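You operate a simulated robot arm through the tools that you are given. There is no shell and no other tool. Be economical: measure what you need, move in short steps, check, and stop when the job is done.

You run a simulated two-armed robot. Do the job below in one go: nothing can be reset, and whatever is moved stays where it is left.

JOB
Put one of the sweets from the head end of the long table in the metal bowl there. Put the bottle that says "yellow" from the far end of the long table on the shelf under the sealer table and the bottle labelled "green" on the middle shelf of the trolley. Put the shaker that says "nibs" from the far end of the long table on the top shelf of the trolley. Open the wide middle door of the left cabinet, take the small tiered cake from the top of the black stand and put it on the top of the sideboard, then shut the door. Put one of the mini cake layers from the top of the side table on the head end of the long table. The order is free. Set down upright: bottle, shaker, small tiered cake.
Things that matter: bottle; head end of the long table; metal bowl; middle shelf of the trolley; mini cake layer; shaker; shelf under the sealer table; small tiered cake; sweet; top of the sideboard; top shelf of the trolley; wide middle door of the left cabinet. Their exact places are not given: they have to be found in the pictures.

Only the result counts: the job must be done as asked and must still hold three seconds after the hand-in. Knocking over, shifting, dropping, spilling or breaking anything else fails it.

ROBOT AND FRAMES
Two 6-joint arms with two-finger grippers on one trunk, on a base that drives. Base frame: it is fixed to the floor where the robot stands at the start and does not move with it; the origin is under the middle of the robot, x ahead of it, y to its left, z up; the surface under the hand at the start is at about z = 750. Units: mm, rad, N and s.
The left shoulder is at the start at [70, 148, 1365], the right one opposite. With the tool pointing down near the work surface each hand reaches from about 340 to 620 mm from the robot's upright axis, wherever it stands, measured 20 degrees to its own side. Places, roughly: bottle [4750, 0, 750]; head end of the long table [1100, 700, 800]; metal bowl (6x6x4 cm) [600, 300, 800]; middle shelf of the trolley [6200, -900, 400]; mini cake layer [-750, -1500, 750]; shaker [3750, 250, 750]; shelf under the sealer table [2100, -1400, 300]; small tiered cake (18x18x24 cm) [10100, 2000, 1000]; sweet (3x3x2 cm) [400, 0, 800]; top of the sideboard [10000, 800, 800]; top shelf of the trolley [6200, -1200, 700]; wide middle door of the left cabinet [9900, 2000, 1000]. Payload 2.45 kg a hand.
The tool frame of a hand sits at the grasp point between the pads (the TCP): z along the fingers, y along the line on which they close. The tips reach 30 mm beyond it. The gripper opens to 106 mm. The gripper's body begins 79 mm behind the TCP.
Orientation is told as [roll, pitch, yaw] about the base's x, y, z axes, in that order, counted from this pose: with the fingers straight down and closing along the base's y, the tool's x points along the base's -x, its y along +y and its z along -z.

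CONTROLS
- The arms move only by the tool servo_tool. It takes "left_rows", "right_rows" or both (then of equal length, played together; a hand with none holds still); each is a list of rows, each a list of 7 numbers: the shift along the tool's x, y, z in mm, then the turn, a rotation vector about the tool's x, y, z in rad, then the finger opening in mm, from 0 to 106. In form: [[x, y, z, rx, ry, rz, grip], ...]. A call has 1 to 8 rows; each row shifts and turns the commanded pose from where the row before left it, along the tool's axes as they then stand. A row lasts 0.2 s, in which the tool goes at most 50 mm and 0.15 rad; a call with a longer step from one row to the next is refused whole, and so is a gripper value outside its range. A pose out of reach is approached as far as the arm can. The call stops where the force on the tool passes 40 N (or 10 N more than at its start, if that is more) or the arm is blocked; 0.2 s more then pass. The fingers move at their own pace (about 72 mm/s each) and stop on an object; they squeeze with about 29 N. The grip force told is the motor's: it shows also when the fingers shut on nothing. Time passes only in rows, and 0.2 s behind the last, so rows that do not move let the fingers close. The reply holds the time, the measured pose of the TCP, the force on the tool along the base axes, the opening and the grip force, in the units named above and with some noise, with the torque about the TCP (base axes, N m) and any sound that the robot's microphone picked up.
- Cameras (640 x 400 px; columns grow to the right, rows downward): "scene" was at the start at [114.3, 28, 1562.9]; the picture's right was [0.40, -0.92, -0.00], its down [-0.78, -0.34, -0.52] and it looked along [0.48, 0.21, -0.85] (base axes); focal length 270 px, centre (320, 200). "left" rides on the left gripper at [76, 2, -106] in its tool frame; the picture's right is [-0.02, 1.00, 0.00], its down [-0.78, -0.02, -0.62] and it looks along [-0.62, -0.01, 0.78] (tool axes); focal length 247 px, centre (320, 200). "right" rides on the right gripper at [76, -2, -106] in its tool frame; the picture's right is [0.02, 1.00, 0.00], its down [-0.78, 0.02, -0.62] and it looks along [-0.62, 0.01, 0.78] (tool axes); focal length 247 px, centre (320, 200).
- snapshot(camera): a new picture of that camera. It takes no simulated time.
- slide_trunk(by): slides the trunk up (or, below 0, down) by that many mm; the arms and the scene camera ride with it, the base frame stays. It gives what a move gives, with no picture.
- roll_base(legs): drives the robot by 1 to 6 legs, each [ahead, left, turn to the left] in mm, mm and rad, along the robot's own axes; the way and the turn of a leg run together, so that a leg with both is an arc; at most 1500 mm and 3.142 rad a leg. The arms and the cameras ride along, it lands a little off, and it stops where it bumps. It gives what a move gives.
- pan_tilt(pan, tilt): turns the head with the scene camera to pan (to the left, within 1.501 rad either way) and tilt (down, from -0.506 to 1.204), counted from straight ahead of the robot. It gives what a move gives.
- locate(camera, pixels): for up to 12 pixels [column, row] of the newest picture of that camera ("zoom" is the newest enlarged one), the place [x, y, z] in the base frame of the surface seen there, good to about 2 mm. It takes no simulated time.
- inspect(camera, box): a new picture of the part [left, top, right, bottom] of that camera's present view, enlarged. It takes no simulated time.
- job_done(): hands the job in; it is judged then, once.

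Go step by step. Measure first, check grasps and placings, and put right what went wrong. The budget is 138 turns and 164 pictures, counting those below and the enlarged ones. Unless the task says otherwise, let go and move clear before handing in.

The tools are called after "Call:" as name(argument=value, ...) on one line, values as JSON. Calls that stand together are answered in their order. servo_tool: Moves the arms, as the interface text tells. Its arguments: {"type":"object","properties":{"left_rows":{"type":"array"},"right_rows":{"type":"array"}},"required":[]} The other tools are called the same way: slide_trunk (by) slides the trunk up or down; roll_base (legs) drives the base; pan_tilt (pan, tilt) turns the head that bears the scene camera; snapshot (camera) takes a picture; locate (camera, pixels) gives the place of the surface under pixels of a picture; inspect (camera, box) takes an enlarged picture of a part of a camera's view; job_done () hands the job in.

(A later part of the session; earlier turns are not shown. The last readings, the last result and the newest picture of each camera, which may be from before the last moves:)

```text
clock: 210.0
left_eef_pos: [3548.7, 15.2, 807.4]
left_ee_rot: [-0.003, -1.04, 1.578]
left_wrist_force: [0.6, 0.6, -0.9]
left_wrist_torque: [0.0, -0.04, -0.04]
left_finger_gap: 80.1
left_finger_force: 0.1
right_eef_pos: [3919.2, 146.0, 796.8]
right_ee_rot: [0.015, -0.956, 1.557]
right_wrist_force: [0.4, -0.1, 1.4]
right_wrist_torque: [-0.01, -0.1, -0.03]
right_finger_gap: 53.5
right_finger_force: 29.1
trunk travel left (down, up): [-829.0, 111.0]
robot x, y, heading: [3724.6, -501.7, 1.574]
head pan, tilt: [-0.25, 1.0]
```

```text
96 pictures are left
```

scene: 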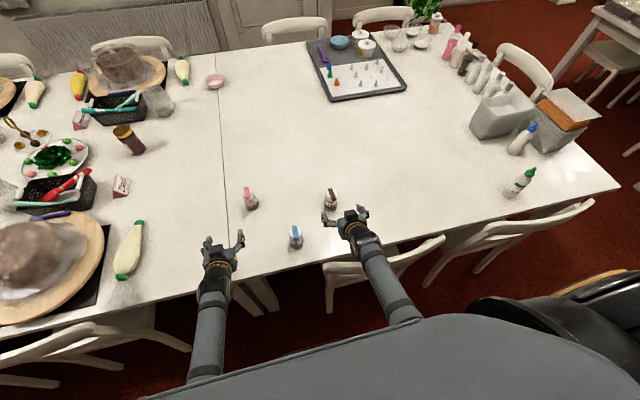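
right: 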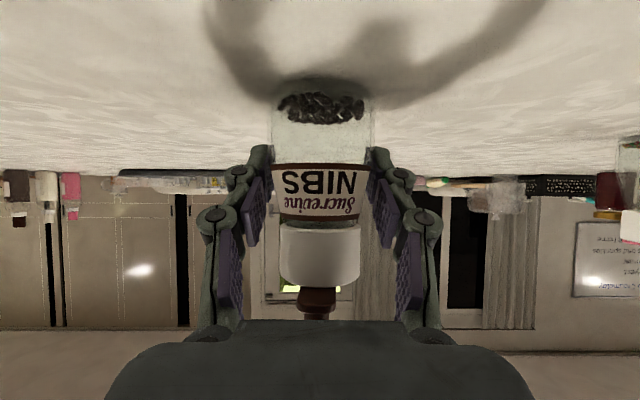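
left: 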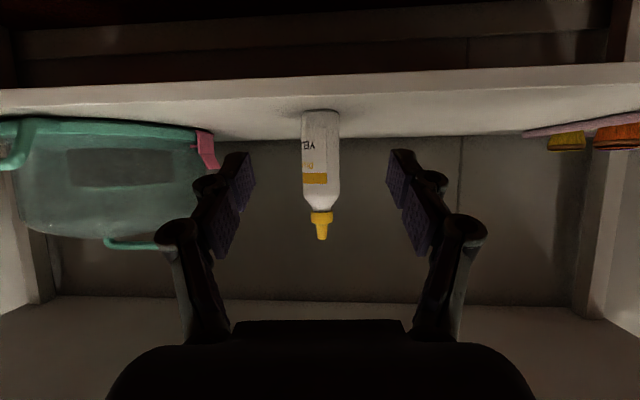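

NIBS is gripped (gap 53.5). I lift, retract, back off, and go see the trolley before choosing how to grasp the green bottle.

Call:
slide_trunk(by=110)

Call:
servo_tool(right_rows=[[13.9, 0, -19.8, 0, 0, 0, 35], [13.9, 0, -19.8, 0, 0, 0, 35], [13.9, 0, -19.8, 0, 0, 0, 35], [13.9, 0, -19.8, 0, 0, 0, 35], [13.9, 0, -19.8, 0, 0, 0, 35]])

Call:
roll_base(legs=[[-150, 0, 0], [0, 0, -1.57], [1400, 0, 0]])

Call:
pan_tilt(pan=-0.4, tilt=0.6)

Call:
snapshot(camera="scene")

```text
clock: 211.5
left_eef_pos: [3548.0, 15.0, 916.7]
left_ee_rot: [-0.004, -1.038, 1.577]
left_wrist_force: [-0.2, -0.2, -0.2]
left_wrist_torque: [0.01, 0.0, -0.03]
left_finger_gap: 80.0
left_finger_force: 0.0
right_eef_pos: [3919.6, 146.9, 906.1]
right_ee_rot: [0.017, -0.956, 1.558]
right_wrist_force: [-0.5, 0.3, -2.4]
right_wrist_torque: [0.03, 0.0, 0.0]
right_finger_gap: 53.4
right_finger_force: 29.0
trunk travel left (down, up): [-939.0, 1.0]
robot x, y, heading: [3725.6, -502.0, 1.572]
head pan, tilt: [-0.25, 1.0]
```

```text
clock: 212.7
left_eef_pos: [3547.6, 13.9, 916.7]
left_ee_rot: [-0.003, -1.04, 1.578]
left_wrist_force: [0.2, 0.3, -0.5]
left_wrist_torque: [0.01, 0.03, 0.01]
left_finger_gap: 79.9
left_finger_force: 0.2
right_eef_pos: [3918.9, 26.7, 905.6]
right_ee_rot: [0.017, -0.959, 1.557]
right_wrist_force: [-0.4, -0.3, -2.3]
right_wrist_torque: [0.01, -0.04, 0.01]
right_finger_gap: 53.5
right_finger_force: 29.0
trunk travel left (down, up): [-939.0, 1.0]
robot x, y, heading: [3728.2, -502.3, 1.571]
head pan, tilt: [-0.25, 1.0]
```

```text
clock: 224.6
left_eef_pos: [5662.9, -574.4, 915.7]
left_ee_rot: [-0.004, -1.038, -0.057]
left_wrist_force: [-0.3, 0.0, -0.5]
left_wrist_torque: [0.02, -0.01, -0.02]
left_finger_gap: 80.0
left_finger_force: 0.0
right_eef_pos: [5652.8, -945.1, 904.1]
right_ee_rot: [0.018, -0.958, -0.075]
right_wrist_force: [0.8, 0.2, -1.7]
right_wrist_torque: [-0.04, -0.02, -0.03]
right_finger_gap: 53.2
right_finger_force: 28.9
trunk travel left (down, up): [-939.0, 1.0]
robot x, y, heading: [5138.9, -721.6, -0.058]
head pan, tilt: [-0.25, 1.0]
```

```text
clock: 225.4
left_eef_pos: [5662.9, -574.9, 915.7]
left_ee_rot: [-0.005, -1.037, -0.057]
left_wrist_force: [-0.2, -0.6, -0.3]
left_wrist_torque: [-0.03, -0.03, 0.02]
left_finger_gap: 79.9
left_finger_force: 0.0
right_eef_pos: [5653.5, -945.2, 904.4]
right_ee_rot: [0.018, -0.958, -0.077]
right_wrist_force: [0.0, 0.1, -1.4]
right_wrist_torque: [-0.02, 0.0, 0.01]
right_finger_gap: 53.0
right_finger_force: 28.9
trunk travel left (down, up): [-939.0, 1.0]
robot x, y, heading: [5141.1, -720.6, -0.06]
head pan, tilt: [-0.4, 0.6]
```

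```text
95 pictures are left
```

scene: 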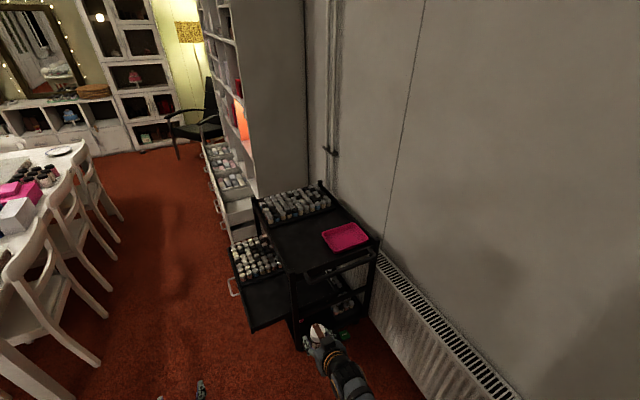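

Call:
inspect(camera="scene", box=[220, 170, 390, 360])

Call:
locate(camera="scene", pixels=[[320, 255], [300, 230], [300, 270], [275, 300], [252, 330], [232, 250], [290, 275], [340, 300], [345, 238], [265, 285], [310, 245], [297, 345]])

```text
2.11 times, centred on (305, 265) of scene
```

zoom: 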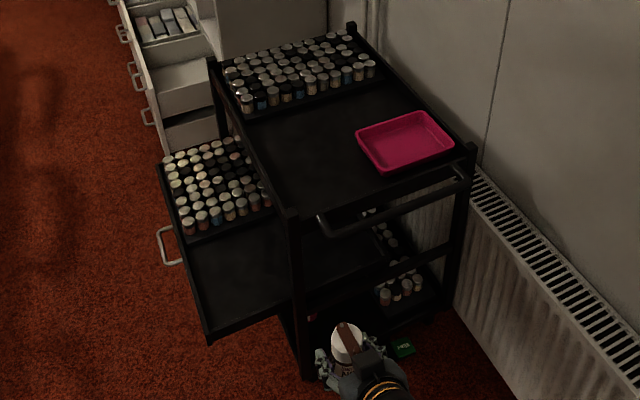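

```text
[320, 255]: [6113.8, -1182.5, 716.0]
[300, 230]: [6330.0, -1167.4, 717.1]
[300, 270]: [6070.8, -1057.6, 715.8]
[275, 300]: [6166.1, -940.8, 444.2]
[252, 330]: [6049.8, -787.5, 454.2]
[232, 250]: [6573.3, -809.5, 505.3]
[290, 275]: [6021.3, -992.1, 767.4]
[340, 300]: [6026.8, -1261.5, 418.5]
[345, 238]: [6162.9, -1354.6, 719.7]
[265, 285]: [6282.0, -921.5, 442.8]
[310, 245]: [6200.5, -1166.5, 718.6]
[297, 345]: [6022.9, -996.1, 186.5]
```

The middle shelf is pulled out (free at about (6166,−930,444)), the top shelf is free around (6180,−1120,716). I check the second table's chairs behind where I'd stand.

Call:
locate(camera="scene", pixels=[[95, 362], [110, 292], [50, 240], [115, 255], [120, 215], [70, 195], [30, 395], [60, 170]])

Call:
locate(camera="zoom", pixels=[[250, 125], [215, 65], [290, 215], [210, 335], [165, 240], [280, 330], [230, 270], [370, 145], [310, 180], [455, 150], [320, 225], [180, 230]])

```text
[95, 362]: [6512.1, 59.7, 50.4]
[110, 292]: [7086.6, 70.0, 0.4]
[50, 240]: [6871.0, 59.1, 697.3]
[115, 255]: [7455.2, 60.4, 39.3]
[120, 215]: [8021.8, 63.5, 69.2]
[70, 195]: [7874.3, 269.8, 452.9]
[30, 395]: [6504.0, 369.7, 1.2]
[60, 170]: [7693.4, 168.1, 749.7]
```

```text
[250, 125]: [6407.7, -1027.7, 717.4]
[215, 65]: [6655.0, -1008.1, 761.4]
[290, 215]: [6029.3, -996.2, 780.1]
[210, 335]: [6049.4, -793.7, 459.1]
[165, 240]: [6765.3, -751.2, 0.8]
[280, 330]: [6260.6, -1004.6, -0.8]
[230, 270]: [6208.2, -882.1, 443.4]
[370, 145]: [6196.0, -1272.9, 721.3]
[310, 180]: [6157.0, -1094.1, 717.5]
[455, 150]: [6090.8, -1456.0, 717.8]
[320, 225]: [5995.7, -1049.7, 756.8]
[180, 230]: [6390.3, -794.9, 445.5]
```

Chairs there are at y≥60, so there's room. I drive to (6392,−420) and turn to face the trolley.

Call:
roll_base(legs=[[1230, 374, 0], [0, 0, -1.51]])

Call:
pan_tilt(pan=-0.15, tilt=0.8)

Call:
snapshot(camera="scene")

```text
clock: 235.5
left_eef_pos: [6555.6, -944.3, 916.3]
left_ee_rot: [-0.005, -1.039, -1.565]
left_wrist_force: [0.1, -0.1, 0.5]
left_wrist_torque: [0.04, 0.03, 0.02]
left_finger_gap: 80.1
left_finger_force: 0.1
right_eef_pos: [6184.0, -954.8, 904.3]
right_ee_rot: [0.02, -0.956, -1.585]
right_wrist_force: [-0.3, 0.4, -1.1]
right_wrist_torque: [0.0, -0.02, -0.02]
right_finger_gap: 53.2
right_finger_force: 29.0
trunk travel left (down, up): [-939.0, 1.0]
robot x, y, heading: [6378.5, -425.6, -1.57]
head pan, tilt: [-0.4, 0.6]
```

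```text
clock: 236.3
left_eef_pos: [6555.0, -943.9, 917.5]
left_ee_rot: [-0.006, -1.037, -1.564]
left_wrist_force: [-0.2, 0.7, -0.4]
left_wrist_torque: [0.0, -0.01, -0.01]
left_finger_gap: 80.1
left_finger_force: 0.1
right_eef_pos: [6184.2, -954.4, 902.2]
right_ee_rot: [0.017, -0.954, -1.586]
right_wrist_force: [0.5, -1.1, -2.1]
right_wrist_torque: [-0.01, -0.02, -0.02]
right_finger_gap: 52.9
right_finger_force: 29.4
trunk travel left (down, up): [-939.0, 1.0]
robot x, y, heading: [6376.6, -428.2, -1.568]
head pan, tilt: [-0.15, 0.799]
```

```text
93 pictures are left
```

scene: 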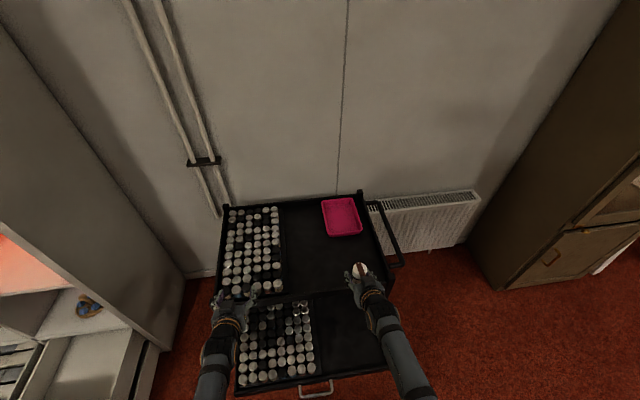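

Right hand at (6184,−955) holding the shaker over the trolley. I retract the left, advance the right, then look from the right camera.

Call:
servo_tool(left_rows=[[9, 0, -15.6, 0, 0, 0, 80], [9, 0, -15.6, 0, 0, 0, 80], [9, 0, -15.6, 0, 0, 0, 80], [9, 0, -15.6, 0, 0, 0, 80], [9, 0, -15.6, 0, 0, 0, 80]], right_rows=[[-13.9, 0, 19.8, 0, 0, 0, 35], [-13.9, 0, 19.8, 0, 0, 0, 35], [-13.9, 0, 19.8, 0, 0, 0, 35], [-13.9, 0, 19.8, 0, 0, 0, 35], [-13.9, 0, 19.8, 0, 0, 0, 35]])

Call:
roll_base(legs=[[36, 0, 0]])

Call:
slide_trunk(by=-110)

Call:
snapshot(camera="right")

Call:
snapshot(camera="scene")

```text
clock: 237.5
left_eef_pos: [6555.8, -854.5, 917.0]
left_ee_rot: [-0.004, -1.041, -1.566]
left_wrist_force: [-0.8, 0.2, 0.2]
left_wrist_torque: [-0.01, 0.0, 0.03]
left_finger_gap: 80.0
left_finger_force: 0.1
right_eef_pos: [6184.8, -1076.8, 904.6]
right_ee_rot: [0.018, -0.954, -1.588]
right_wrist_force: [0.0, 0.1, -3.5]
right_wrist_torque: [-0.01, 0.02, 0.0]
right_finger_gap: 52.8
right_finger_force: 28.9
trunk travel left (down, up): [-939.0, 1.0]
robot x, y, heading: [6377.0, -424.8, -1.568]
head pan, tilt: [-0.15, 0.799]
```

```text
clock: 238.4
left_eef_pos: [6555.7, -884.0, 919.6]
left_ee_rot: [-0.005, -1.045, -1.565]
left_wrist_force: [0.5, 0.8, 0.5]
left_wrist_torque: [0.01, 0.02, 0.03]
left_finger_gap: 80.1
left_finger_force: 0.3
right_eef_pos: [6183.5, -1105.2, 909.0]
right_ee_rot: [0.018, -0.963, -1.588]
right_wrist_force: [0.2, 0.9, -1.9]
right_wrist_torque: [0.05, 0.0, -0.01]
right_finger_gap: 52.7
right_finger_force: 29.5
trunk travel left (down, up): [-939.0, 1.0]
robot x, y, heading: [6377.6, -461.2, -1.569]
head pan, tilt: [-0.15, 0.799]
```

```text
clock: 239.8
left_eef_pos: [6554.9, -888.8, 806.2]
left_ee_rot: [-0.003, -1.037, -1.566]
left_wrist_force: [0.0, 0.2, 0.4]
left_wrist_torque: [-0.01, -0.02, -0.04]
left_finger_gap: 80.0
left_finger_force: 0.1
right_eef_pos: [6183.3, -1111.5, 793.5]
right_ee_rot: [0.017, -0.955, -1.589]
right_wrist_force: [-0.5, -0.1, -1.8]
right_wrist_torque: [-0.02, 0.0, -0.03]
right_finger_gap: 52.9
right_finger_force: 29.1
trunk travel left (down, up): [-829.0, 111.0]
robot x, y, heading: [6376.7, -460.8, -1.567]
head pan, tilt: [-0.15, 0.799]
```

```text
92 pictures are left
```

right: 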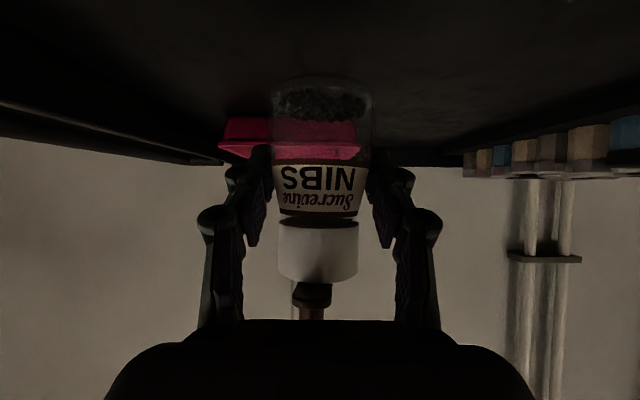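

```text
91 pictures are left
```

scene: 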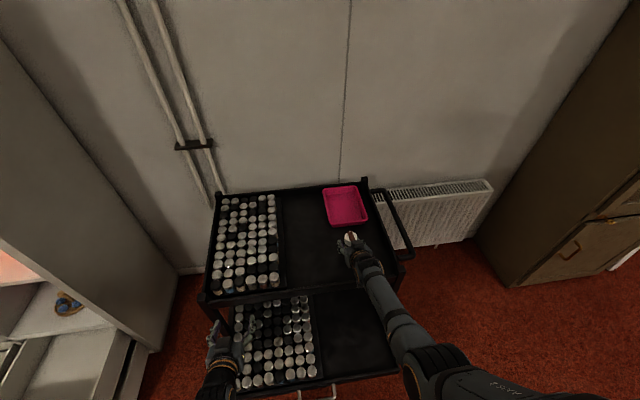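

Clear spot. I lower 25 mm by trunk and then feel for the shelf with the arm.

Call:
slide_trunk(by=-26)

Call:
servo_tool(right_rows=[[1.6, 0, 1.15, 0, 0, 0, 35], [1.2, 0, 0.86, 0, 0, 0, 35], [0.8, 0, 0.58, 0, 0, 0, 35], [0, 0, 0, 0, 0, 0, 35]])

```text
clock: 240.5
left_eef_pos: [6555.5, -889.9, 780.6]
left_ee_rot: [-0.004, -1.039, -1.565]
left_wrist_force: [-0.7, 0.2, 0.0]
left_wrist_torque: [0.01, -0.01, 0.01]
left_finger_gap: 80.0
left_finger_force: 0.1
right_eef_pos: [6183.8, -1109.9, 769.8]
right_ee_rot: [0.017, -0.957, -1.589]
right_wrist_force: [0.5, 0.6, -2.1]
right_wrist_torque: [0.03, 0.01, 0.0]
right_finger_gap: 52.9
right_finger_force: 29.1
trunk travel left (down, up): [-803.0, 137.0]
robot x, y, heading: [6375.7, -461.3, -1.576]
head pan, tilt: [-0.15, 0.799]
```

```text
clock: 241.5
left_eef_pos: [6556.7, -888.6, 781.2]
left_ee_rot: [-0.005, -1.038, -1.564]
left_wrist_force: [0.8, -0.2, 0.1]
left_wrist_torque: [0.01, 0.0, -0.02]
left_finger_gap: 79.9
left_finger_force: 0.1
right_eef_pos: [6183.1, -1111.1, 764.4]
right_ee_rot: [0.017, -0.961, -1.587]
right_wrist_force: [-0.3, -2.2, 6.0]
right_wrist_torque: [-0.06, 0.22, 0.05]
right_finger_gap: 52.8
right_finger_force: 29.0
trunk travel left (down, up): [-803.0, 137.0]
robot x, y, heading: [6375.9, -465.0, -1.571]
head pan, tilt: [-0.15, 0.799]
```

Contact felt (+6 N). I open and lift straight up.

Call:
servo_tool(right_rows=[[0, 0, 0, 0, 0, 0, 65], [0, 0, 0, 0, 0, 0, 85], [0, 0, 0, 0, 0, 0, 104], [0, 0, 0, 0, 0, 0, 104]])

Call:
slide_trunk(by=136)

Call:
snapshot(camera="right")

```text
clock: 242.5
left_eef_pos: [6555.6, -888.3, 781.4]
left_ee_rot: [-0.006, -1.038, -1.565]
left_wrist_force: [0.5, -0.2, 0.8]
left_wrist_torque: [0.0, -0.03, 0.0]
left_finger_gap: 79.9
left_finger_force: 0.0
right_eef_pos: [6183.1, -1110.8, 764.8]
right_ee_rot: [0.015, -0.955, -1.589]
right_wrist_force: [0.4, -0.2, 0.4]
right_wrist_torque: [0.02, 0.02, 0.0]
right_finger_gap: 103.8
right_finger_force: 0.0
trunk travel left (down, up): [-803.0, 137.0]
robot x, y, heading: [6375.5, -463.0, -1.57]
head pan, tilt: [-0.15, 0.799]
```

```text
clock: 244.1
left_eef_pos: [6555.7, -888.8, 916.8]
left_ee_rot: [-0.006, -1.037, -1.565]
left_wrist_force: [-0.3, -0.5, -0.7]
left_wrist_torque: [-0.01, 0.04, 0.03]
left_finger_gap: 80.3
left_finger_force: 0.0
right_eef_pos: [6183.5, -1109.0, 899.5]
right_ee_rot: [0.017, -0.956, -1.589]
right_wrist_force: [0.1, 0.9, -0.9]
right_wrist_torque: [0.02, -0.01, -0.01]
right_finger_gap: 103.9
right_finger_force: 0.0
trunk travel left (down, up): [-939.0, 1.0]
robot x, y, heading: [6378.0, -463.5, -1.571]
head pan, tilt: [-0.15, 0.799]
```

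```text
90 pictures are left
```

right: 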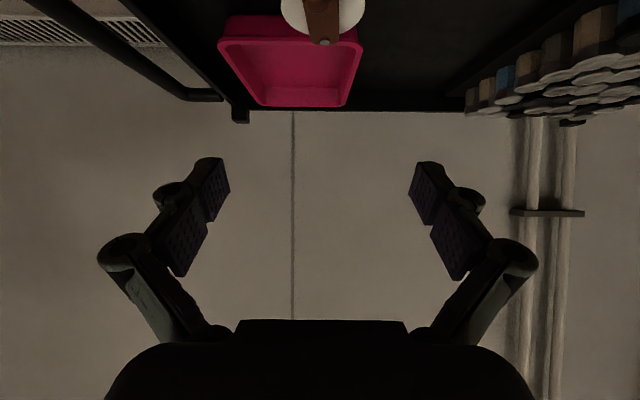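

The shaker stands on the top shelf. I retract and go back for the green bottle, bringing the left hand to a steeper tilt (20°) so it clears the chair.

Call:
servo_tool(right_rows=[[13.9, 0, -19.8, 0, 0, 0, 104], [13.9, 0, -19.8, 0, 0, 0, 104], [13.9, 0, -19.8, 0, 0, 0, 104], [13.9, 0, -19.8, 0, 0, 0, 104], [13.9, 0, -19.8, 0, 0, 0, 104]])

Call:
roll_base(legs=[[-120, 0, 0], [0, 0, -1.57], [1490, 240, 0]])

Call:
servo_tool(left_rows=[[-12.5, 0, 21.7, 0, 0, 0, 100], [-12.5, 0, 21.7, 0, 0, 0, 100], [-12.5, 0, 21.7, 0, 0, 0, 100], [-12.5, 0, 21.7, 0.0, 0.115, 0, 100], [0, 0, 0, 0, 0.14, 0, 100], [0, 0, 0, 0, 0.14, 0, 100], [0, 0, 0, 0, 0.14, 0, 100], [0, 0, 0, 0, 0.14, 0, 100]])

```text
clock: 245.3
left_eef_pos: [6556.2, -887.7, 916.9]
left_ee_rot: [-0.006, -1.039, -1.564]
left_wrist_force: [0.0, -0.4, 0.1]
left_wrist_torque: [0.01, 0.01, 0.01]
left_finger_gap: 80.1
left_finger_force: 0.1
right_eef_pos: [6182.0, -989.3, 902.0]
right_ee_rot: [0.018, -0.958, -1.588]
right_wrist_force: [0.1, 0.2, 0.3]
right_wrist_torque: [0.0, 0.0, 0.01]
right_finger_gap: 103.9
right_finger_force: 0.1
trunk travel left (down, up): [-939.0, 1.0]
robot x, y, heading: [6376.7, -464.7, -1.567]
head pan, tilt: [-0.15, 0.799]
```

```text
refused: leg 3 is longer than a leg can be; nothing moved
```

```text
clock: 247.1
left_eef_pos: [6556.2, -989.2, 914.4]
left_ee_rot: [-0.003, -0.36, -1.568]
left_wrist_force: [1.1, -0.2, -0.5]
left_wrist_torque: [-0.04, -0.02, -0.01]
left_finger_gap: 100.1
left_finger_force: 0.0
right_eef_pos: [6180.7, -990.0, 900.1]
right_ee_rot: [0.018, -0.954, -1.587]
right_wrist_force: [-0.2, -0.6, -0.1]
right_wrist_torque: [0.02, -0.02, 0.02]
right_finger_gap: 103.9
right_finger_force: 0.1
trunk travel left (down, up): [-939.0, 1.0]
robot x, y, heading: [6375.5, -463.1, -1.568]
head pan, tilt: [-0.15, 0.799]
```

Call:
roll_base(legs=[[-120, 0, 0], [0, 0, -1.57], [1400, 120, 0], [160, 120, 0], [0, 0, -1.57]])

Call:
pan_tilt(pan=0.15, tilt=0.8)

Call:
snapshot(camera="scene")

Call:
snapshot(camera="left")

```text
clock: 264.1
left_eef_pos: [4654.3, 44.5, 915.8]
left_ee_rot: [-0.002, -0.364, 1.523]
left_wrist_force: [-0.4, 0.8, -0.4]
left_wrist_torque: [-0.05, 0.01, 0.0]
left_finger_gap: 100.1
left_finger_force: 0.1
right_eef_pos: [5027.5, 25.7, 900.2]
right_ee_rot: [0.018, -0.956, 1.504]
right_wrist_force: [1.4, 0.1, 0.8]
right_wrist_torque: [0.01, 0.0, 0.04]
right_finger_gap: 104.3
right_finger_force: 0.1
trunk travel left (down, up): [-939.0, 1.0]
robot x, y, heading: [4801.0, -489.9, 1.52]
head pan, tilt: [-0.15, 0.799]
```

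```text
clock: 264.9
left_eef_pos: [4653.5, 42.7, 914.9]
left_ee_rot: [-0.002, -0.364, 1.521]
left_wrist_force: [0.0, -0.2, -0.3]
left_wrist_torque: [0.0, 0.01, 0.01]
left_finger_gap: 100.0
left_finger_force: 0.0
right_eef_pos: [5027.6, 26.2, 900.2]
right_ee_rot: [0.017, -0.956, 1.501]
right_wrist_force: [-0.2, -0.2, 0.5]
right_wrist_torque: [0.02, 0.0, 0.0]
right_finger_gap: 104.0
right_finger_force: 0.1
trunk travel left (down, up): [-939.0, 1.0]
robot x, y, heading: [4807.0, -492.8, 1.519]
head pan, tilt: [0.15, 0.799]
```

```text
89 pictures are left
```

scene: 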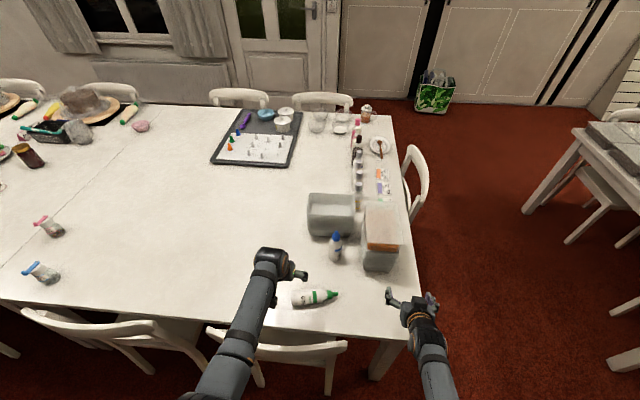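

```text
88 pictures are left
```

left: 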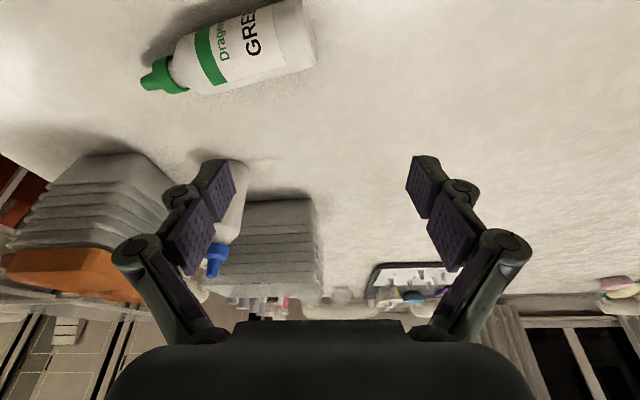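

Trouble: my left hand overshot in y and tipped the green bottle over; it lies at (316,297) in the scene view, the blue bottle still stands. I measure its pose so I can pick it up and set it upright.

Call:
inspect(camera="scene", box=[250, 220, 410, 320])

Call:
locate(camera="scene", pixels=[[295, 299], [303, 297], [313, 297], [323, 296], [332, 294], [337, 293], [336, 250], [380, 235], [215, 345], [345, 345]])

Call:
locate(camera="left", pixels=[[310, 35], [270, 45], [225, 55], [185, 70], [150, 80], [290, 5], [300, 70]])

```text
4.00 times, centred on (330, 270) of scene
```

zoom: 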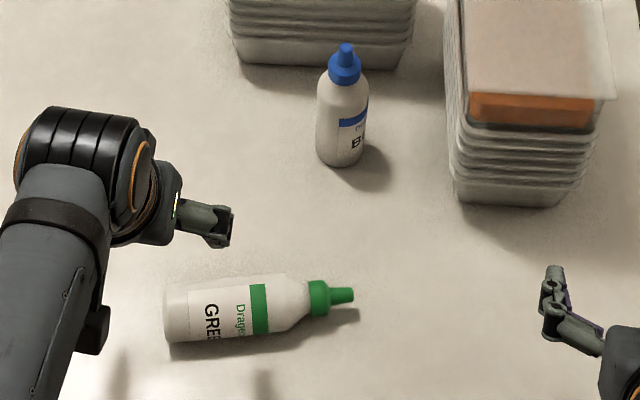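

```text
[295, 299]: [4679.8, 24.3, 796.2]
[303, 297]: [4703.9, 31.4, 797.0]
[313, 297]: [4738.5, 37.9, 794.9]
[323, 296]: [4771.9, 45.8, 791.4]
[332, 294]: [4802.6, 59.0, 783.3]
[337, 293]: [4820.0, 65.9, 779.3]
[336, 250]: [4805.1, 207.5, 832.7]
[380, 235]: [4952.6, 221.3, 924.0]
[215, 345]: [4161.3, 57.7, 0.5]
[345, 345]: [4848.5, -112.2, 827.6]
```

```text
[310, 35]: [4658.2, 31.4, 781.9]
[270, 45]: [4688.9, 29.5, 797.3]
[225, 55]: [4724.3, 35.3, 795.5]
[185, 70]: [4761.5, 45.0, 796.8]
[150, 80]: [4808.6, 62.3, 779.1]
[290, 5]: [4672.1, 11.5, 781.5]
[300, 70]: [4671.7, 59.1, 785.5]
```

The bottle lies along (0.98,0.21) from base (4658,31), axis z≈774. I'll grip it with the hand leaning 30° toward its base and then pitch it up; first I back off, turn to heading 0.6 and reshape the left arm.

Call:
roll_base(legs=[[-260, 0, 0], [0, 0, -0.92]])

Call:
servo_tool(left_rows=[[0, 0, 0, 0, 0.13, 0, 100], [0, 0, 0, 0, 0.13, 0, 100], [24.7, 31.3, -7.5, 0, 0, 0, 100], [24.7, 31.3, -7.5, 0, 0, 0, 100], [24.7, 31.3, -7.5, 0, 0, 0, 100], [0, 0, 0, 0, 0.13, 0, 100], [0, 0, 0, 0, 0.13, 0, 100], [0, 0, 0, 0, 0.13, 0, 100]])

Call:
servo_tool(left_rows=[[25.6, 31.3, 2.8, 0, 0, 0, 90], [25.6, 31.3, 2.8, 0, 0, 0, 90], [25.6, 31.3, 2.8, 0, 0, 0, 90], [0, 0, 0, 0, 0.115, 0, 90], [0, 0, 0, 0, 0.115, 0, 90], [0, 0, 0, -0.065, 0, 0.1126, 90], [0, 0, 0, -0.065, 0, 0.1126, 90], [0, 0, 0, -0.065, 0, 0.1126, 90]])

```text
clock: 269.1
left_eef_pos: [5129.9, -313.8, 915.2]
left_ee_rot: [-0.002, -0.361, 0.591]
left_wrist_force: [0.0, -0.1, -0.7]
left_wrist_torque: [0.0, 0.0, 0.01]
left_finger_gap: 100.1
left_finger_force: 0.0
right_eef_pos: [5339.1, -624.4, 900.7]
right_ee_rot: [0.017, -0.956, 0.574]
right_wrist_force: [-0.7, -0.6, 0.1]
right_wrist_torque: [0.01, -0.01, -0.04]
right_finger_gap: 104.0
right_finger_force: 0.0
trunk travel left (down, up): [-939.0, 1.0]
robot x, y, heading: [4793.4, -755.2, 0.594]
head pan, tilt: [0.15, 0.799]
```

```text
clock: 270.9
left_eef_pos: [5012.3, -278.3, 929.5]
left_ee_rot: [-0.003, 0.291, 0.591]
left_wrist_force: [-0.2, 0.1, -0.4]
left_wrist_torque: [-0.03, 0.03, 0.04]
left_finger_gap: 100.1
left_finger_force: 0.2
right_eef_pos: [5339.2, -624.3, 899.0]
right_ee_rot: [0.017, -0.954, 0.573]
right_wrist_force: [0.1, 0.2, -0.3]
right_wrist_torque: [0.01, -0.02, 0.02]
right_finger_gap: 104.0
right_finger_force: 0.0
trunk travel left (down, up): [-939.0, 1.0]
robot x, y, heading: [4789.5, -756.5, 0.597]
head pan, tilt: [0.15, 0.799]
```

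```text
clock: 272.7
left_eef_pos: [4899.0, -243.9, 944.2]
left_ee_rot: [0.0, 0.516, 0.199]
left_wrist_force: [-0.6, -0.8, 0.5]
left_wrist_torque: [-0.03, 0.02, -0.01]
left_finger_gap: 90.0
left_finger_force: 0.1
right_eef_pos: [5339.3, -624.5, 900.7]
right_ee_rot: [0.017, -0.955, 0.574]
right_wrist_force: [-0.1, -0.3, 0.1]
right_wrist_torque: [-0.01, -0.01, -0.02]
right_finger_gap: 104.0
right_finger_force: 0.0
trunk travel left (down, up): [-939.0, 1.0]
robot x, y, heading: [4791.6, -753.3, 0.595]
head pan, tilt: [0.15, 0.799]
```

The arm pose is as planned. I move the base over, stopping slightly short, and check.

Call:
roll_base(legs=[[22, 310, 0]])

Call:
snapshot(camera="left")

Call:
pan_tilt(pan=0.75, tilt=0.85)

Call:
snapshot(camera="scene")

```text
clock: 274.9
left_eef_pos: [4737.7, 30.2, 944.0]
left_ee_rot: [0.003, 0.517, 0.205]
left_wrist_force: [-0.3, 0.3, 0.1]
left_wrist_torque: [0.0, -0.01, -0.02]
left_finger_gap: 90.1
left_finger_force: 0.0
right_eef_pos: [5177.9, -348.2, 899.3]
right_ee_rot: [0.022, -0.957, 0.574]
right_wrist_force: [-0.4, 0.2, -0.1]
right_wrist_torque: [0.03, 0.0, -0.02]
right_finger_gap: 104.1
right_finger_force: 0.0
trunk travel left (down, up): [-939.0, 1.0]
robot x, y, heading: [4628.3, -479.4, 0.592]
head pan, tilt: [0.15, 0.799]
```

```text
86 pictures are left
```

left: 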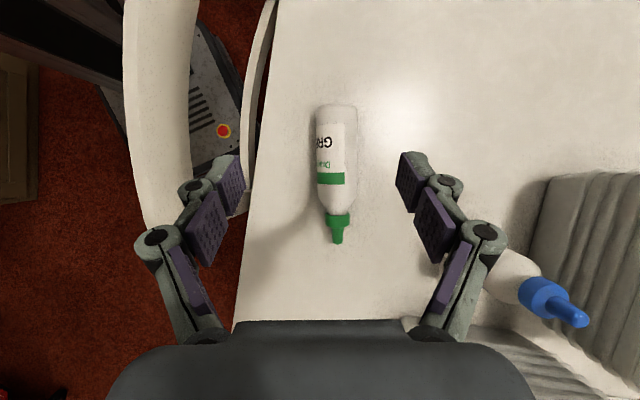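

```text
clock: 275.9
left_eef_pos: [4737.1, 32.0, 944.6]
left_ee_rot: [0.0, 0.515, 0.205]
left_wrist_force: [0.2, -0.9, -0.6]
left_wrist_torque: [0.01, -0.01, 0.03]
left_finger_gap: 90.2
left_finger_force: 0.0
right_eef_pos: [5178.9, -348.3, 901.4]
right_ee_rot: [0.016, -0.956, 0.576]
right_wrist_force: [-0.5, 0.0, -0.6]
right_wrist_torque: [0.04, 0.0, -0.02]
right_finger_gap: 104.4
right_finger_force: 0.1
trunk travel left (down, up): [-939.0, 1.0]
robot x, y, heading: [4628.8, -482.2, 0.593]
head pan, tilt: [0.75, 0.85]
```

```text
85 pictures are left
```

scene: 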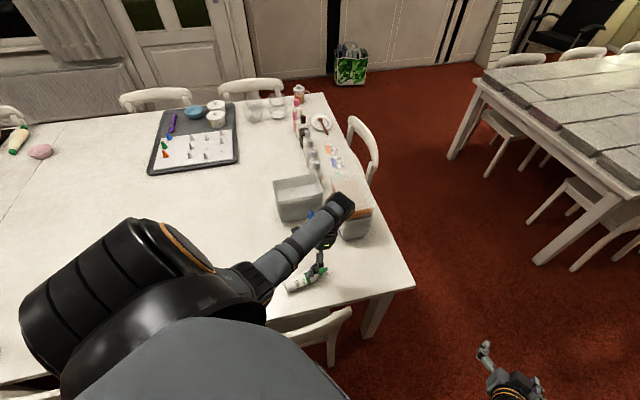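

Call:
locate(camera="left", pixels=[[337, 115], [338, 150], [338, 190], [337, 235], [322, 150], [354, 150], [322, 185], [354, 185]])

```text
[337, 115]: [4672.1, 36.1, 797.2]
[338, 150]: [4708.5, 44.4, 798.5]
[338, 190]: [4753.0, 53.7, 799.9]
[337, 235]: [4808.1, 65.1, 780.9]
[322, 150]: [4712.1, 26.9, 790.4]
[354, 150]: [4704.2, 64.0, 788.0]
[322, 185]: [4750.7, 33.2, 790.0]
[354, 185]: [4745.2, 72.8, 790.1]
```

Grip point (4733,50). I shift 19 mm across, then lower by trunk to 794.

Call:
servo_tool(left_rows=[[0, 19, 0, 0, 0, 0, 90], [0, 0, 0, 0, 0, 0, 90]])

Call:
slide_trunk(by=-149)

Call:
snapshot(camera="left")

```text
clock: 276.5
left_eef_pos: [4733.8, 51.4, 942.6]
left_ee_rot: [-0.001, 0.517, 0.205]
left_wrist_force: [0.3, 0.1, 0.3]
left_wrist_torque: [0.04, 0.01, -0.04]
left_finger_gap: 90.1
left_finger_force: 0.1
right_eef_pos: [5178.3, -347.2, 899.5]
right_ee_rot: [0.015, -0.956, 0.574]
right_wrist_force: [0.2, 0.1, 0.3]
right_wrist_torque: [0.04, -0.01, 0.0]
right_finger_gap: 104.0
right_finger_force: 0.0
trunk travel left (down, up): [-939.0, 1.0]
robot x, y, heading: [4630.0, -481.0, 0.59]
head pan, tilt: [0.75, 0.85]
```

```text
clock: 278.2
left_eef_pos: [4732.9, 51.0, 793.9]
left_ee_rot: [0.001, 0.517, 0.206]
left_wrist_force: [-0.5, -0.2, -0.5]
left_wrist_torque: [0.01, -0.02, -0.03]
left_finger_gap: 89.9
left_finger_force: 0.1
right_eef_pos: [5178.8, -348.5, 751.8]
right_ee_rot: [0.017, -0.957, 0.575]
right_wrist_force: [-1.2, -0.3, 0.6]
right_wrist_torque: [-0.02, 0.02, -0.01]
right_finger_gap: 103.9
right_finger_force: 0.1
trunk travel left (down, up): [-790.0, 150.0]
robot x, y, heading: [4631.4, -476.8, 0.595]
head pan, tilt: [0.75, 0.85]
```

```text
84 pictures are left
```

left: 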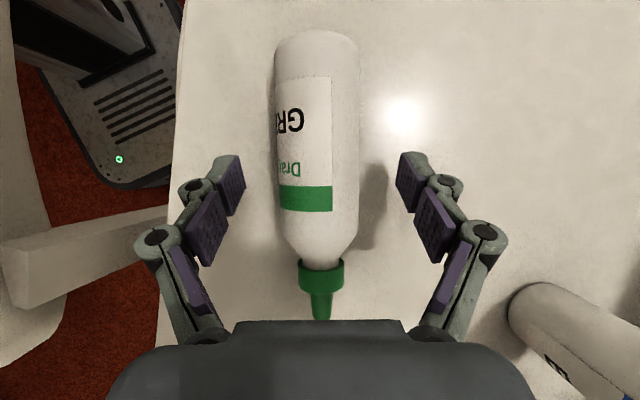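

Aligned. Lower 6 mm and close.

Call:
servo_tool(left_rows=[[-3, 0, 5.2, 0, 0, 0, 90], [0, 0, 0, 0, 0, 0, 70], [0, 0, 0, 0, 0, 0, 50], [0, 0, 0, 0, 0, 0, 30], [0, 0, 0, 0, 0, 0, 30], [0, 0, 0, 0, 0, 0, 30]])

Call:
snapshot(camera="left")

```text
clock: 279.6
left_eef_pos: [4733.6, 48.4, 787.8]
left_ee_rot: [0.0, 0.516, 0.205]
left_wrist_force: [0.1, 0.2, 1.4]
left_wrist_torque: [0.03, 0.05, -0.01]
left_finger_gap: 45.7
left_finger_force: 29.2
right_eef_pos: [5178.4, -348.0, 751.0]
right_ee_rot: [0.017, -0.956, 0.577]
right_wrist_force: [-0.3, 0.1, -0.2]
right_wrist_torque: [-0.03, -0.03, 0.01]
right_finger_gap: 104.0
right_finger_force: 0.1
trunk travel left (down, up): [-790.0, 150.0]
robot x, y, heading: [4628.1, -483.6, 0.594]
head pan, tilt: [0.75, 0.85]
```

```text
83 pictures are left
```

left: 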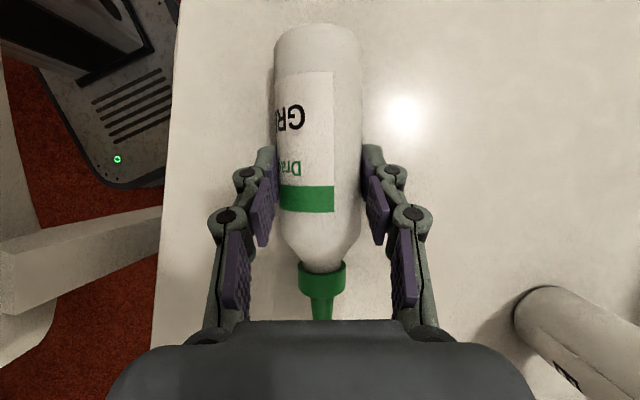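

Gripped (45.7). I lift, retreat from the table, and pitch the bottle upright in free space.

Call:
slide_trunk(by=149)

Call:
roll_base(legs=[[-20, -300, 0]])

Call:
servo_tool(left_rows=[[0, 0, 0, 0.0643, 0, -0.113, 30], [0, 0, 0, 0.0643, 0, -0.113, 30], [0, 0, 0, 0.0643, 0, -0.113, 30], [0, 0, 0, 0, -0.115, 0, 30], [0, 0, 0, 0, -0.115, 0, 30], [-25.6, -31.3, -2.8, 0, 0, 0, 30], [-25.6, -31.3, -2.8, 0, 0, 0, 30], [-25.6, -31.3, -2.8, 0, 0, 0, 30]])

Call:
servo_tool(left_rows=[[0, 0, 0, 0, -0.13, 0, 30], [0, 0, 0, 0, -0.13, 0, 30], [0, 0, 0, 0, -0.13, 0, 30], [-24.7, -31.3, 7.5, 0, 0, 0, 30], [-24.7, -31.3, 7.5, 0, 0, 0, 30], [-24.7, -31.3, 7.5, 0, 0, 0, 30], [0, 0, 0, 0, -0.13, 0, 30], [0, 0, 0, 0, -0.13, 0, 30]])

Call:
servo_tool(left_rows=[[0, 0, 0, 0, -0.138, 0, 30], [0, 0, 0, 0, -0.138, 0, 30], [0, 0, 0, 0, -0.138, 0, 30], [0, 0, 0, 0, -0.138, 0, 30], [0, 0, 0, 0, -0.139, 0, 30]])

Call:
snapshot(camera="left")

```text
clock: 281.3
left_eef_pos: [4734.7, 51.8, 936.5]
left_ee_rot: [0.001, 0.518, 0.202]
left_wrist_force: [0.7, 0.3, -1.0]
left_wrist_torque: [0.0, -0.02, 0.01]
left_finger_gap: 45.7
left_finger_force: 28.8
right_eef_pos: [5177.5, -347.6, 900.3]
right_ee_rot: [0.016, -0.956, 0.576]
right_wrist_force: [-0.6, -0.6, 0.0]
right_wrist_torque: [-0.02, -0.01, 0.05]
right_finger_gap: 104.1
right_finger_force: 0.1
trunk travel left (down, up): [-939.0, 1.0]
robot x, y, heading: [4630.1, -479.6, 0.592]
head pan, tilt: [0.75, 0.85]
```

```text
clock: 283.4
left_eef_pos: [4884.9, -207.9, 936.5]
left_ee_rot: [-0.002, 0.519, 0.205]
left_wrist_force: [0.5, 0.6, -2.0]
left_wrist_torque: [0.0, -0.04, 0.02]
left_finger_gap: 45.6
left_finger_force: 28.9
right_eef_pos: [5327.5, -605.4, 901.5]
right_ee_rot: [0.013, -0.955, 0.581]
right_wrist_force: [0.2, -0.2, 0.4]
right_wrist_torque: [0.0, 0.0, -0.04]
right_finger_gap: 103.8
right_finger_force: 0.0
trunk travel left (down, up): [-939.0, 1.0]
robot x, y, heading: [4781.1, -740.6, 0.596]
head pan, tilt: [0.75, 0.85]
```

```text
clock: 285.2
left_eef_pos: [5001.1, -246.5, 924.0]
left_ee_rot: [0.001, 0.288, 0.595]
left_wrist_force: [1.1, -0.1, -0.7]
left_wrist_torque: [0.0, -0.01, -0.04]
left_finger_gap: 45.6
left_finger_force: 28.7
right_eef_pos: [5329.9, -607.5, 900.3]
right_ee_rot: [0.016, -0.956, 0.575]
right_wrist_force: [1.5, -0.2, 0.3]
right_wrist_torque: [0.03, -0.03, 0.0]
right_finger_gap: 103.9
right_finger_force: 0.0
trunk travel left (down, up): [-939.0, 1.0]
robot x, y, heading: [4780.3, -740.4, 0.596]
head pan, tilt: [0.75, 0.85]
```

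```text
clock: 287.0
left_eef_pos: [5116.9, -280.5, 910.2]
left_ee_rot: [0.001, -0.366, 0.596]
left_wrist_force: [0.3, 0.4, -0.5]
left_wrist_torque: [-0.01, -0.01, 0.0]
left_finger_gap: 45.5
left_finger_force: 29.2
right_eef_pos: [5327.8, -607.2, 900.8]
right_ee_rot: [0.017, -0.956, 0.576]
right_wrist_force: [-0.2, 0.6, 0.4]
right_wrist_torque: [-0.01, -0.01, -0.03]
right_finger_gap: 104.2
right_finger_force: 0.0
trunk travel left (down, up): [-939.0, 1.0]
robot x, y, heading: [4776.8, -738.8, 0.593]
head pan, tilt: [0.75, 0.85]
```

```text
clock: 288.2
left_eef_pos: [5117.7, -279.8, 909.6]
left_ee_rot: [-0.001, -1.056, 0.596]
left_wrist_force: [-0.4, 0.5, -1.6]
left_wrist_torque: [0.0, 0.07, 0.02]
left_finger_gap: 46.0
left_finger_force: 28.8
right_eef_pos: [5328.9, -607.5, 900.3]
right_ee_rot: [0.018, -0.956, 0.575]
right_wrist_force: [-0.1, 1.0, -0.3]
right_wrist_torque: [-0.01, -0.02, 0.01]
right_finger_gap: 104.0
right_finger_force: 0.1
trunk travel left (down, up): [-939.0, 1.0]
robot x, y, heading: [4781.1, -738.7, 0.594]
head pan, tilt: [0.75, 0.85]
```

```text
82 pictures are left
```

left: 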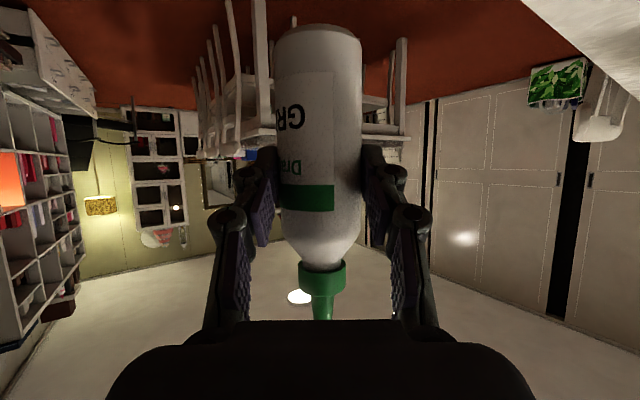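

The bottle is upright in the hand. I drive to the trolley and face it.

Call:
roll_base(legs=[[0, 0, -0.594], [1229, 374, 0], [0, 0, -1.57]])

Call:
pan_tilt(pan=0.2, tilt=0.85)

Call:
snapshot(camera="scene")

```text
clock: 299.9
left_eef_pos: [6219.5, -864.2, 909.5]
left_ee_rot: [0.0, -1.055, -1.483]
left_wrist_force: [-0.3, -0.2, -1.2]
left_wrist_torque: [0.01, -0.02, -0.01]
left_finger_gap: 45.6
left_finger_force: 28.5
right_eef_pos: [5829.6, -889.7, 900.7]
right_ee_rot: [0.017, -0.956, -1.5]
right_wrist_force: [0.3, -0.3, 0.1]
right_wrist_torque: [-0.01, 0.0, -0.02]
right_finger_gap: 104.1
right_finger_force: 0.1
trunk travel left (down, up): [-939.0, 1.0]
robot x, y, heading: [5980.7, -345.3, -1.481]
head pan, tilt: [0.75, 0.85]
```

```text
clock: 300.8
left_eef_pos: [6218.7, -862.9, 909.4]
left_ee_rot: [0.001, -1.055, -1.484]
left_wrist_force: [-0.7, 0.9, -0.1]
left_wrist_torque: [0.03, 0.0, -0.02]
left_finger_gap: 45.7
left_finger_force: 29.2
right_eef_pos: [5829.1, -891.8, 899.8]
right_ee_rot: [0.018, -0.957, -1.501]
right_wrist_force: [0.1, 0.3, 0.1]
right_wrist_torque: [0.01, 0.01, -0.01]
right_finger_gap: 104.1
right_finger_force: 0.0
trunk travel left (down, up): [-939.0, 1.0]
robot x, y, heading: [5979.2, -347.4, -1.484]
head pan, tilt: [0.201, 0.85]
```

```text
81 pictures are left
```

scene: 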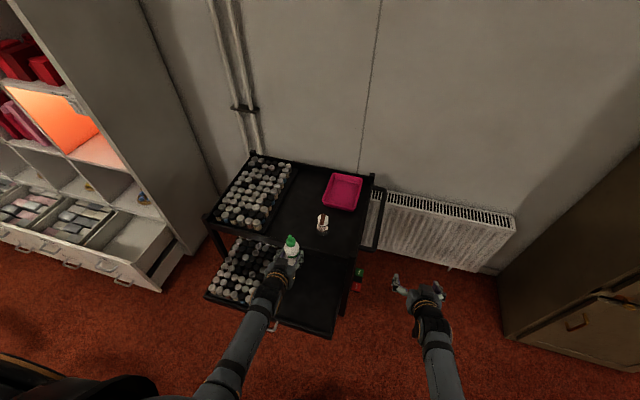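

Call:
roll_base(legs=[[24, -31, 0]])

Call:
slide_trunk(by=-330)

Call:
snapshot(camera="scene")

Call:
snapshot(camera="left")

```text
clock: 301.7
left_eef_pos: [6195.1, -886.5, 909.7]
left_ee_rot: [-0.011, -1.058, -1.474]
left_wrist_force: [0.8, 0.2, -1.0]
left_wrist_torque: [-0.03, 0.03, -0.06]
left_finger_gap: 45.5
left_finger_force: 29.3
right_eef_pos: [5805.8, -912.9, 903.6]
right_ee_rot: [0.008, -0.959, -1.496]
right_wrist_force: [0.9, 0.1, 0.1]
right_wrist_torque: [-0.01, 0.05, -0.02]
right_finger_gap: 103.9
right_finger_force: 0.0
trunk travel left (down, up): [-939.0, 1.0]
robot x, y, heading: [5951.6, -376.1, -1.485]
head pan, tilt: [0.201, 0.85]
```

```text
clock: 305.0
left_eef_pos: [6188.8, -888.6, 579.7]
left_ee_rot: [0.001, -1.053, -1.485]
left_wrist_force: [0.0, 0.5, -1.5]
left_wrist_torque: [0.03, -0.01, 0.0]
left_finger_gap: 45.5
left_finger_force: 29.3
right_eef_pos: [5800.4, -917.3, 569.8]
right_ee_rot: [0.017, -0.954, -1.502]
right_wrist_force: [-0.7, -1.2, 0.9]
right_wrist_torque: [0.02, 0.0, 0.0]
right_finger_gap: 104.2
right_finger_force: 0.1
trunk travel left (down, up): [-609.0, 331.0]
robot x, y, heading: [5947.9, -372.8, -1.484]
head pan, tilt: [0.201, 0.85]
```

```text
80 pictures are left
```

scene: 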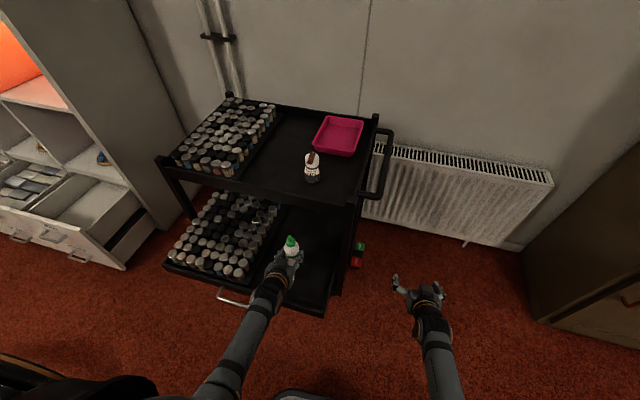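

```text
79 pictures are left
```

left: 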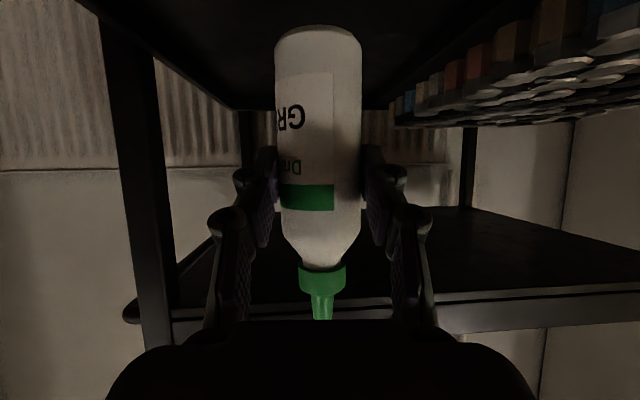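

Call:
locate(camera="scene", pixels=[[283, 215], [262, 265], [320, 250], [310, 300], [345, 300], [305, 225], [290, 245]])

Call:
slide_trunk(by=-50)

```text
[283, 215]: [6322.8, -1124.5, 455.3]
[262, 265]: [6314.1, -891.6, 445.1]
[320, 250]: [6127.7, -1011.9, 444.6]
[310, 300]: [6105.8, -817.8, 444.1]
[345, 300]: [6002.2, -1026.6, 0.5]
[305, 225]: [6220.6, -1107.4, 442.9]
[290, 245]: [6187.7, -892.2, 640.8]
```

```text
clock: 305.9
left_eef_pos: [6190.9, -888.6, 529.6]
left_ee_rot: [0.003, -1.054, -1.489]
left_wrist_force: [0.0, -0.4, -1.6]
left_wrist_torque: [0.01, 0.0, -0.02]
left_finger_gap: 45.8
left_finger_force: 28.9
right_eef_pos: [5801.2, -916.7, 520.8]
right_ee_rot: [0.017, -0.954, -1.504]
right_wrist_force: [-0.5, 0.4, -0.4]
right_wrist_torque: [0.02, -0.02, -0.01]
right_finger_gap: 104.0
right_finger_force: 0.0
trunk travel left (down, up): [-559.0, 381.0]
robot x, y, heading: [5947.2, -376.7, -1.488]
head pan, tilt: [0.201, 0.85]
```

Bottle bottom ≈8 mm above the shelf (z 444). I lower gently until contact.

Call:
servo_tool(left_rows=[[2.6, 0, 1.5, 0, 0, 0, 30], [2.2, 0, 1.25, 0, 0, 0, 30], [0.9, 0, 0.5, 0, 0, 0, 30], [0.9, 0, 0.5, 0, 0, 0, 30], [0, 0, 0, 0, 0, 0, 30]])

```text
clock: 307.1
left_eef_pos: [6190.7, -888.1, 520.9]
left_ee_rot: [0.001, -1.054, -1.484]
left_wrist_force: [0.2, 0.4, -1.4]
left_wrist_torque: [0.03, 0.01, 0.0]
left_finger_gap: 45.8
left_finger_force: 29.2
right_eef_pos: [5800.2, -916.9, 520.3]
right_ee_rot: [0.016, -0.955, -1.501]
right_wrist_force: [0.2, -0.8, -0.3]
right_wrist_torque: [0.0, 0.01, 0.02]
right_finger_gap: 103.9
right_finger_force: 0.0
trunk travel left (down, up): [-559.0, 381.0]
robot x, y, heading: [5951.4, -370.5, -1.484]
head pan, tilt: [0.201, 0.85]
```

Call:
servo_tool(left_rows=[[0.9, 0, 0.5, 0, 0, 0, 30], [0.9, 0, 0.5, 0, 0, 0, 30], [0.9, 0, 0.5, 0, 0, 0, 30], [0, 0, 0, 0, 0, 0, 30]])

Call:
snapshot(camera="left")

```text
clock: 308.1
left_eef_pos: [6189.5, -890.0, 521.0]
left_ee_rot: [0.003, -1.056, -1.486]
left_wrist_force: [1.5, -0.2, 6.8]
left_wrist_torque: [0.05, -0.06, 0.02]
left_finger_gap: 45.9
left_finger_force: 28.9
right_eef_pos: [5801.0, -916.2, 520.6]
right_ee_rot: [0.019, -0.956, -1.503]
right_wrist_force: [-0.9, -0.6, -0.4]
right_wrist_torque: [0.02, -0.01, 0.01]
right_finger_gap: 103.9
right_finger_force: 0.0
trunk travel left (down, up): [-559.0, 381.0]
robot x, y, heading: [5949.2, -371.6, -1.487]
head pan, tilt: [0.201, 0.85]
```

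```text
78 pictures are left
```

left: 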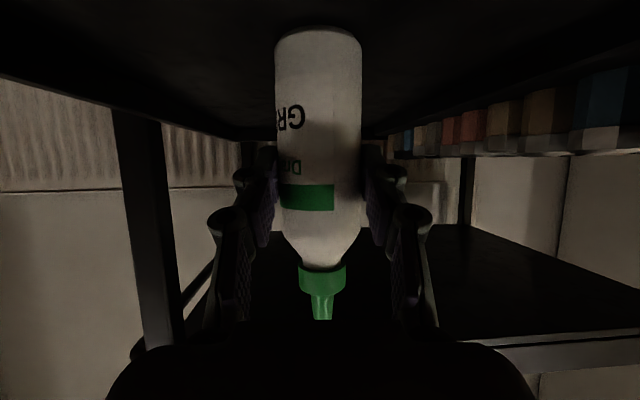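

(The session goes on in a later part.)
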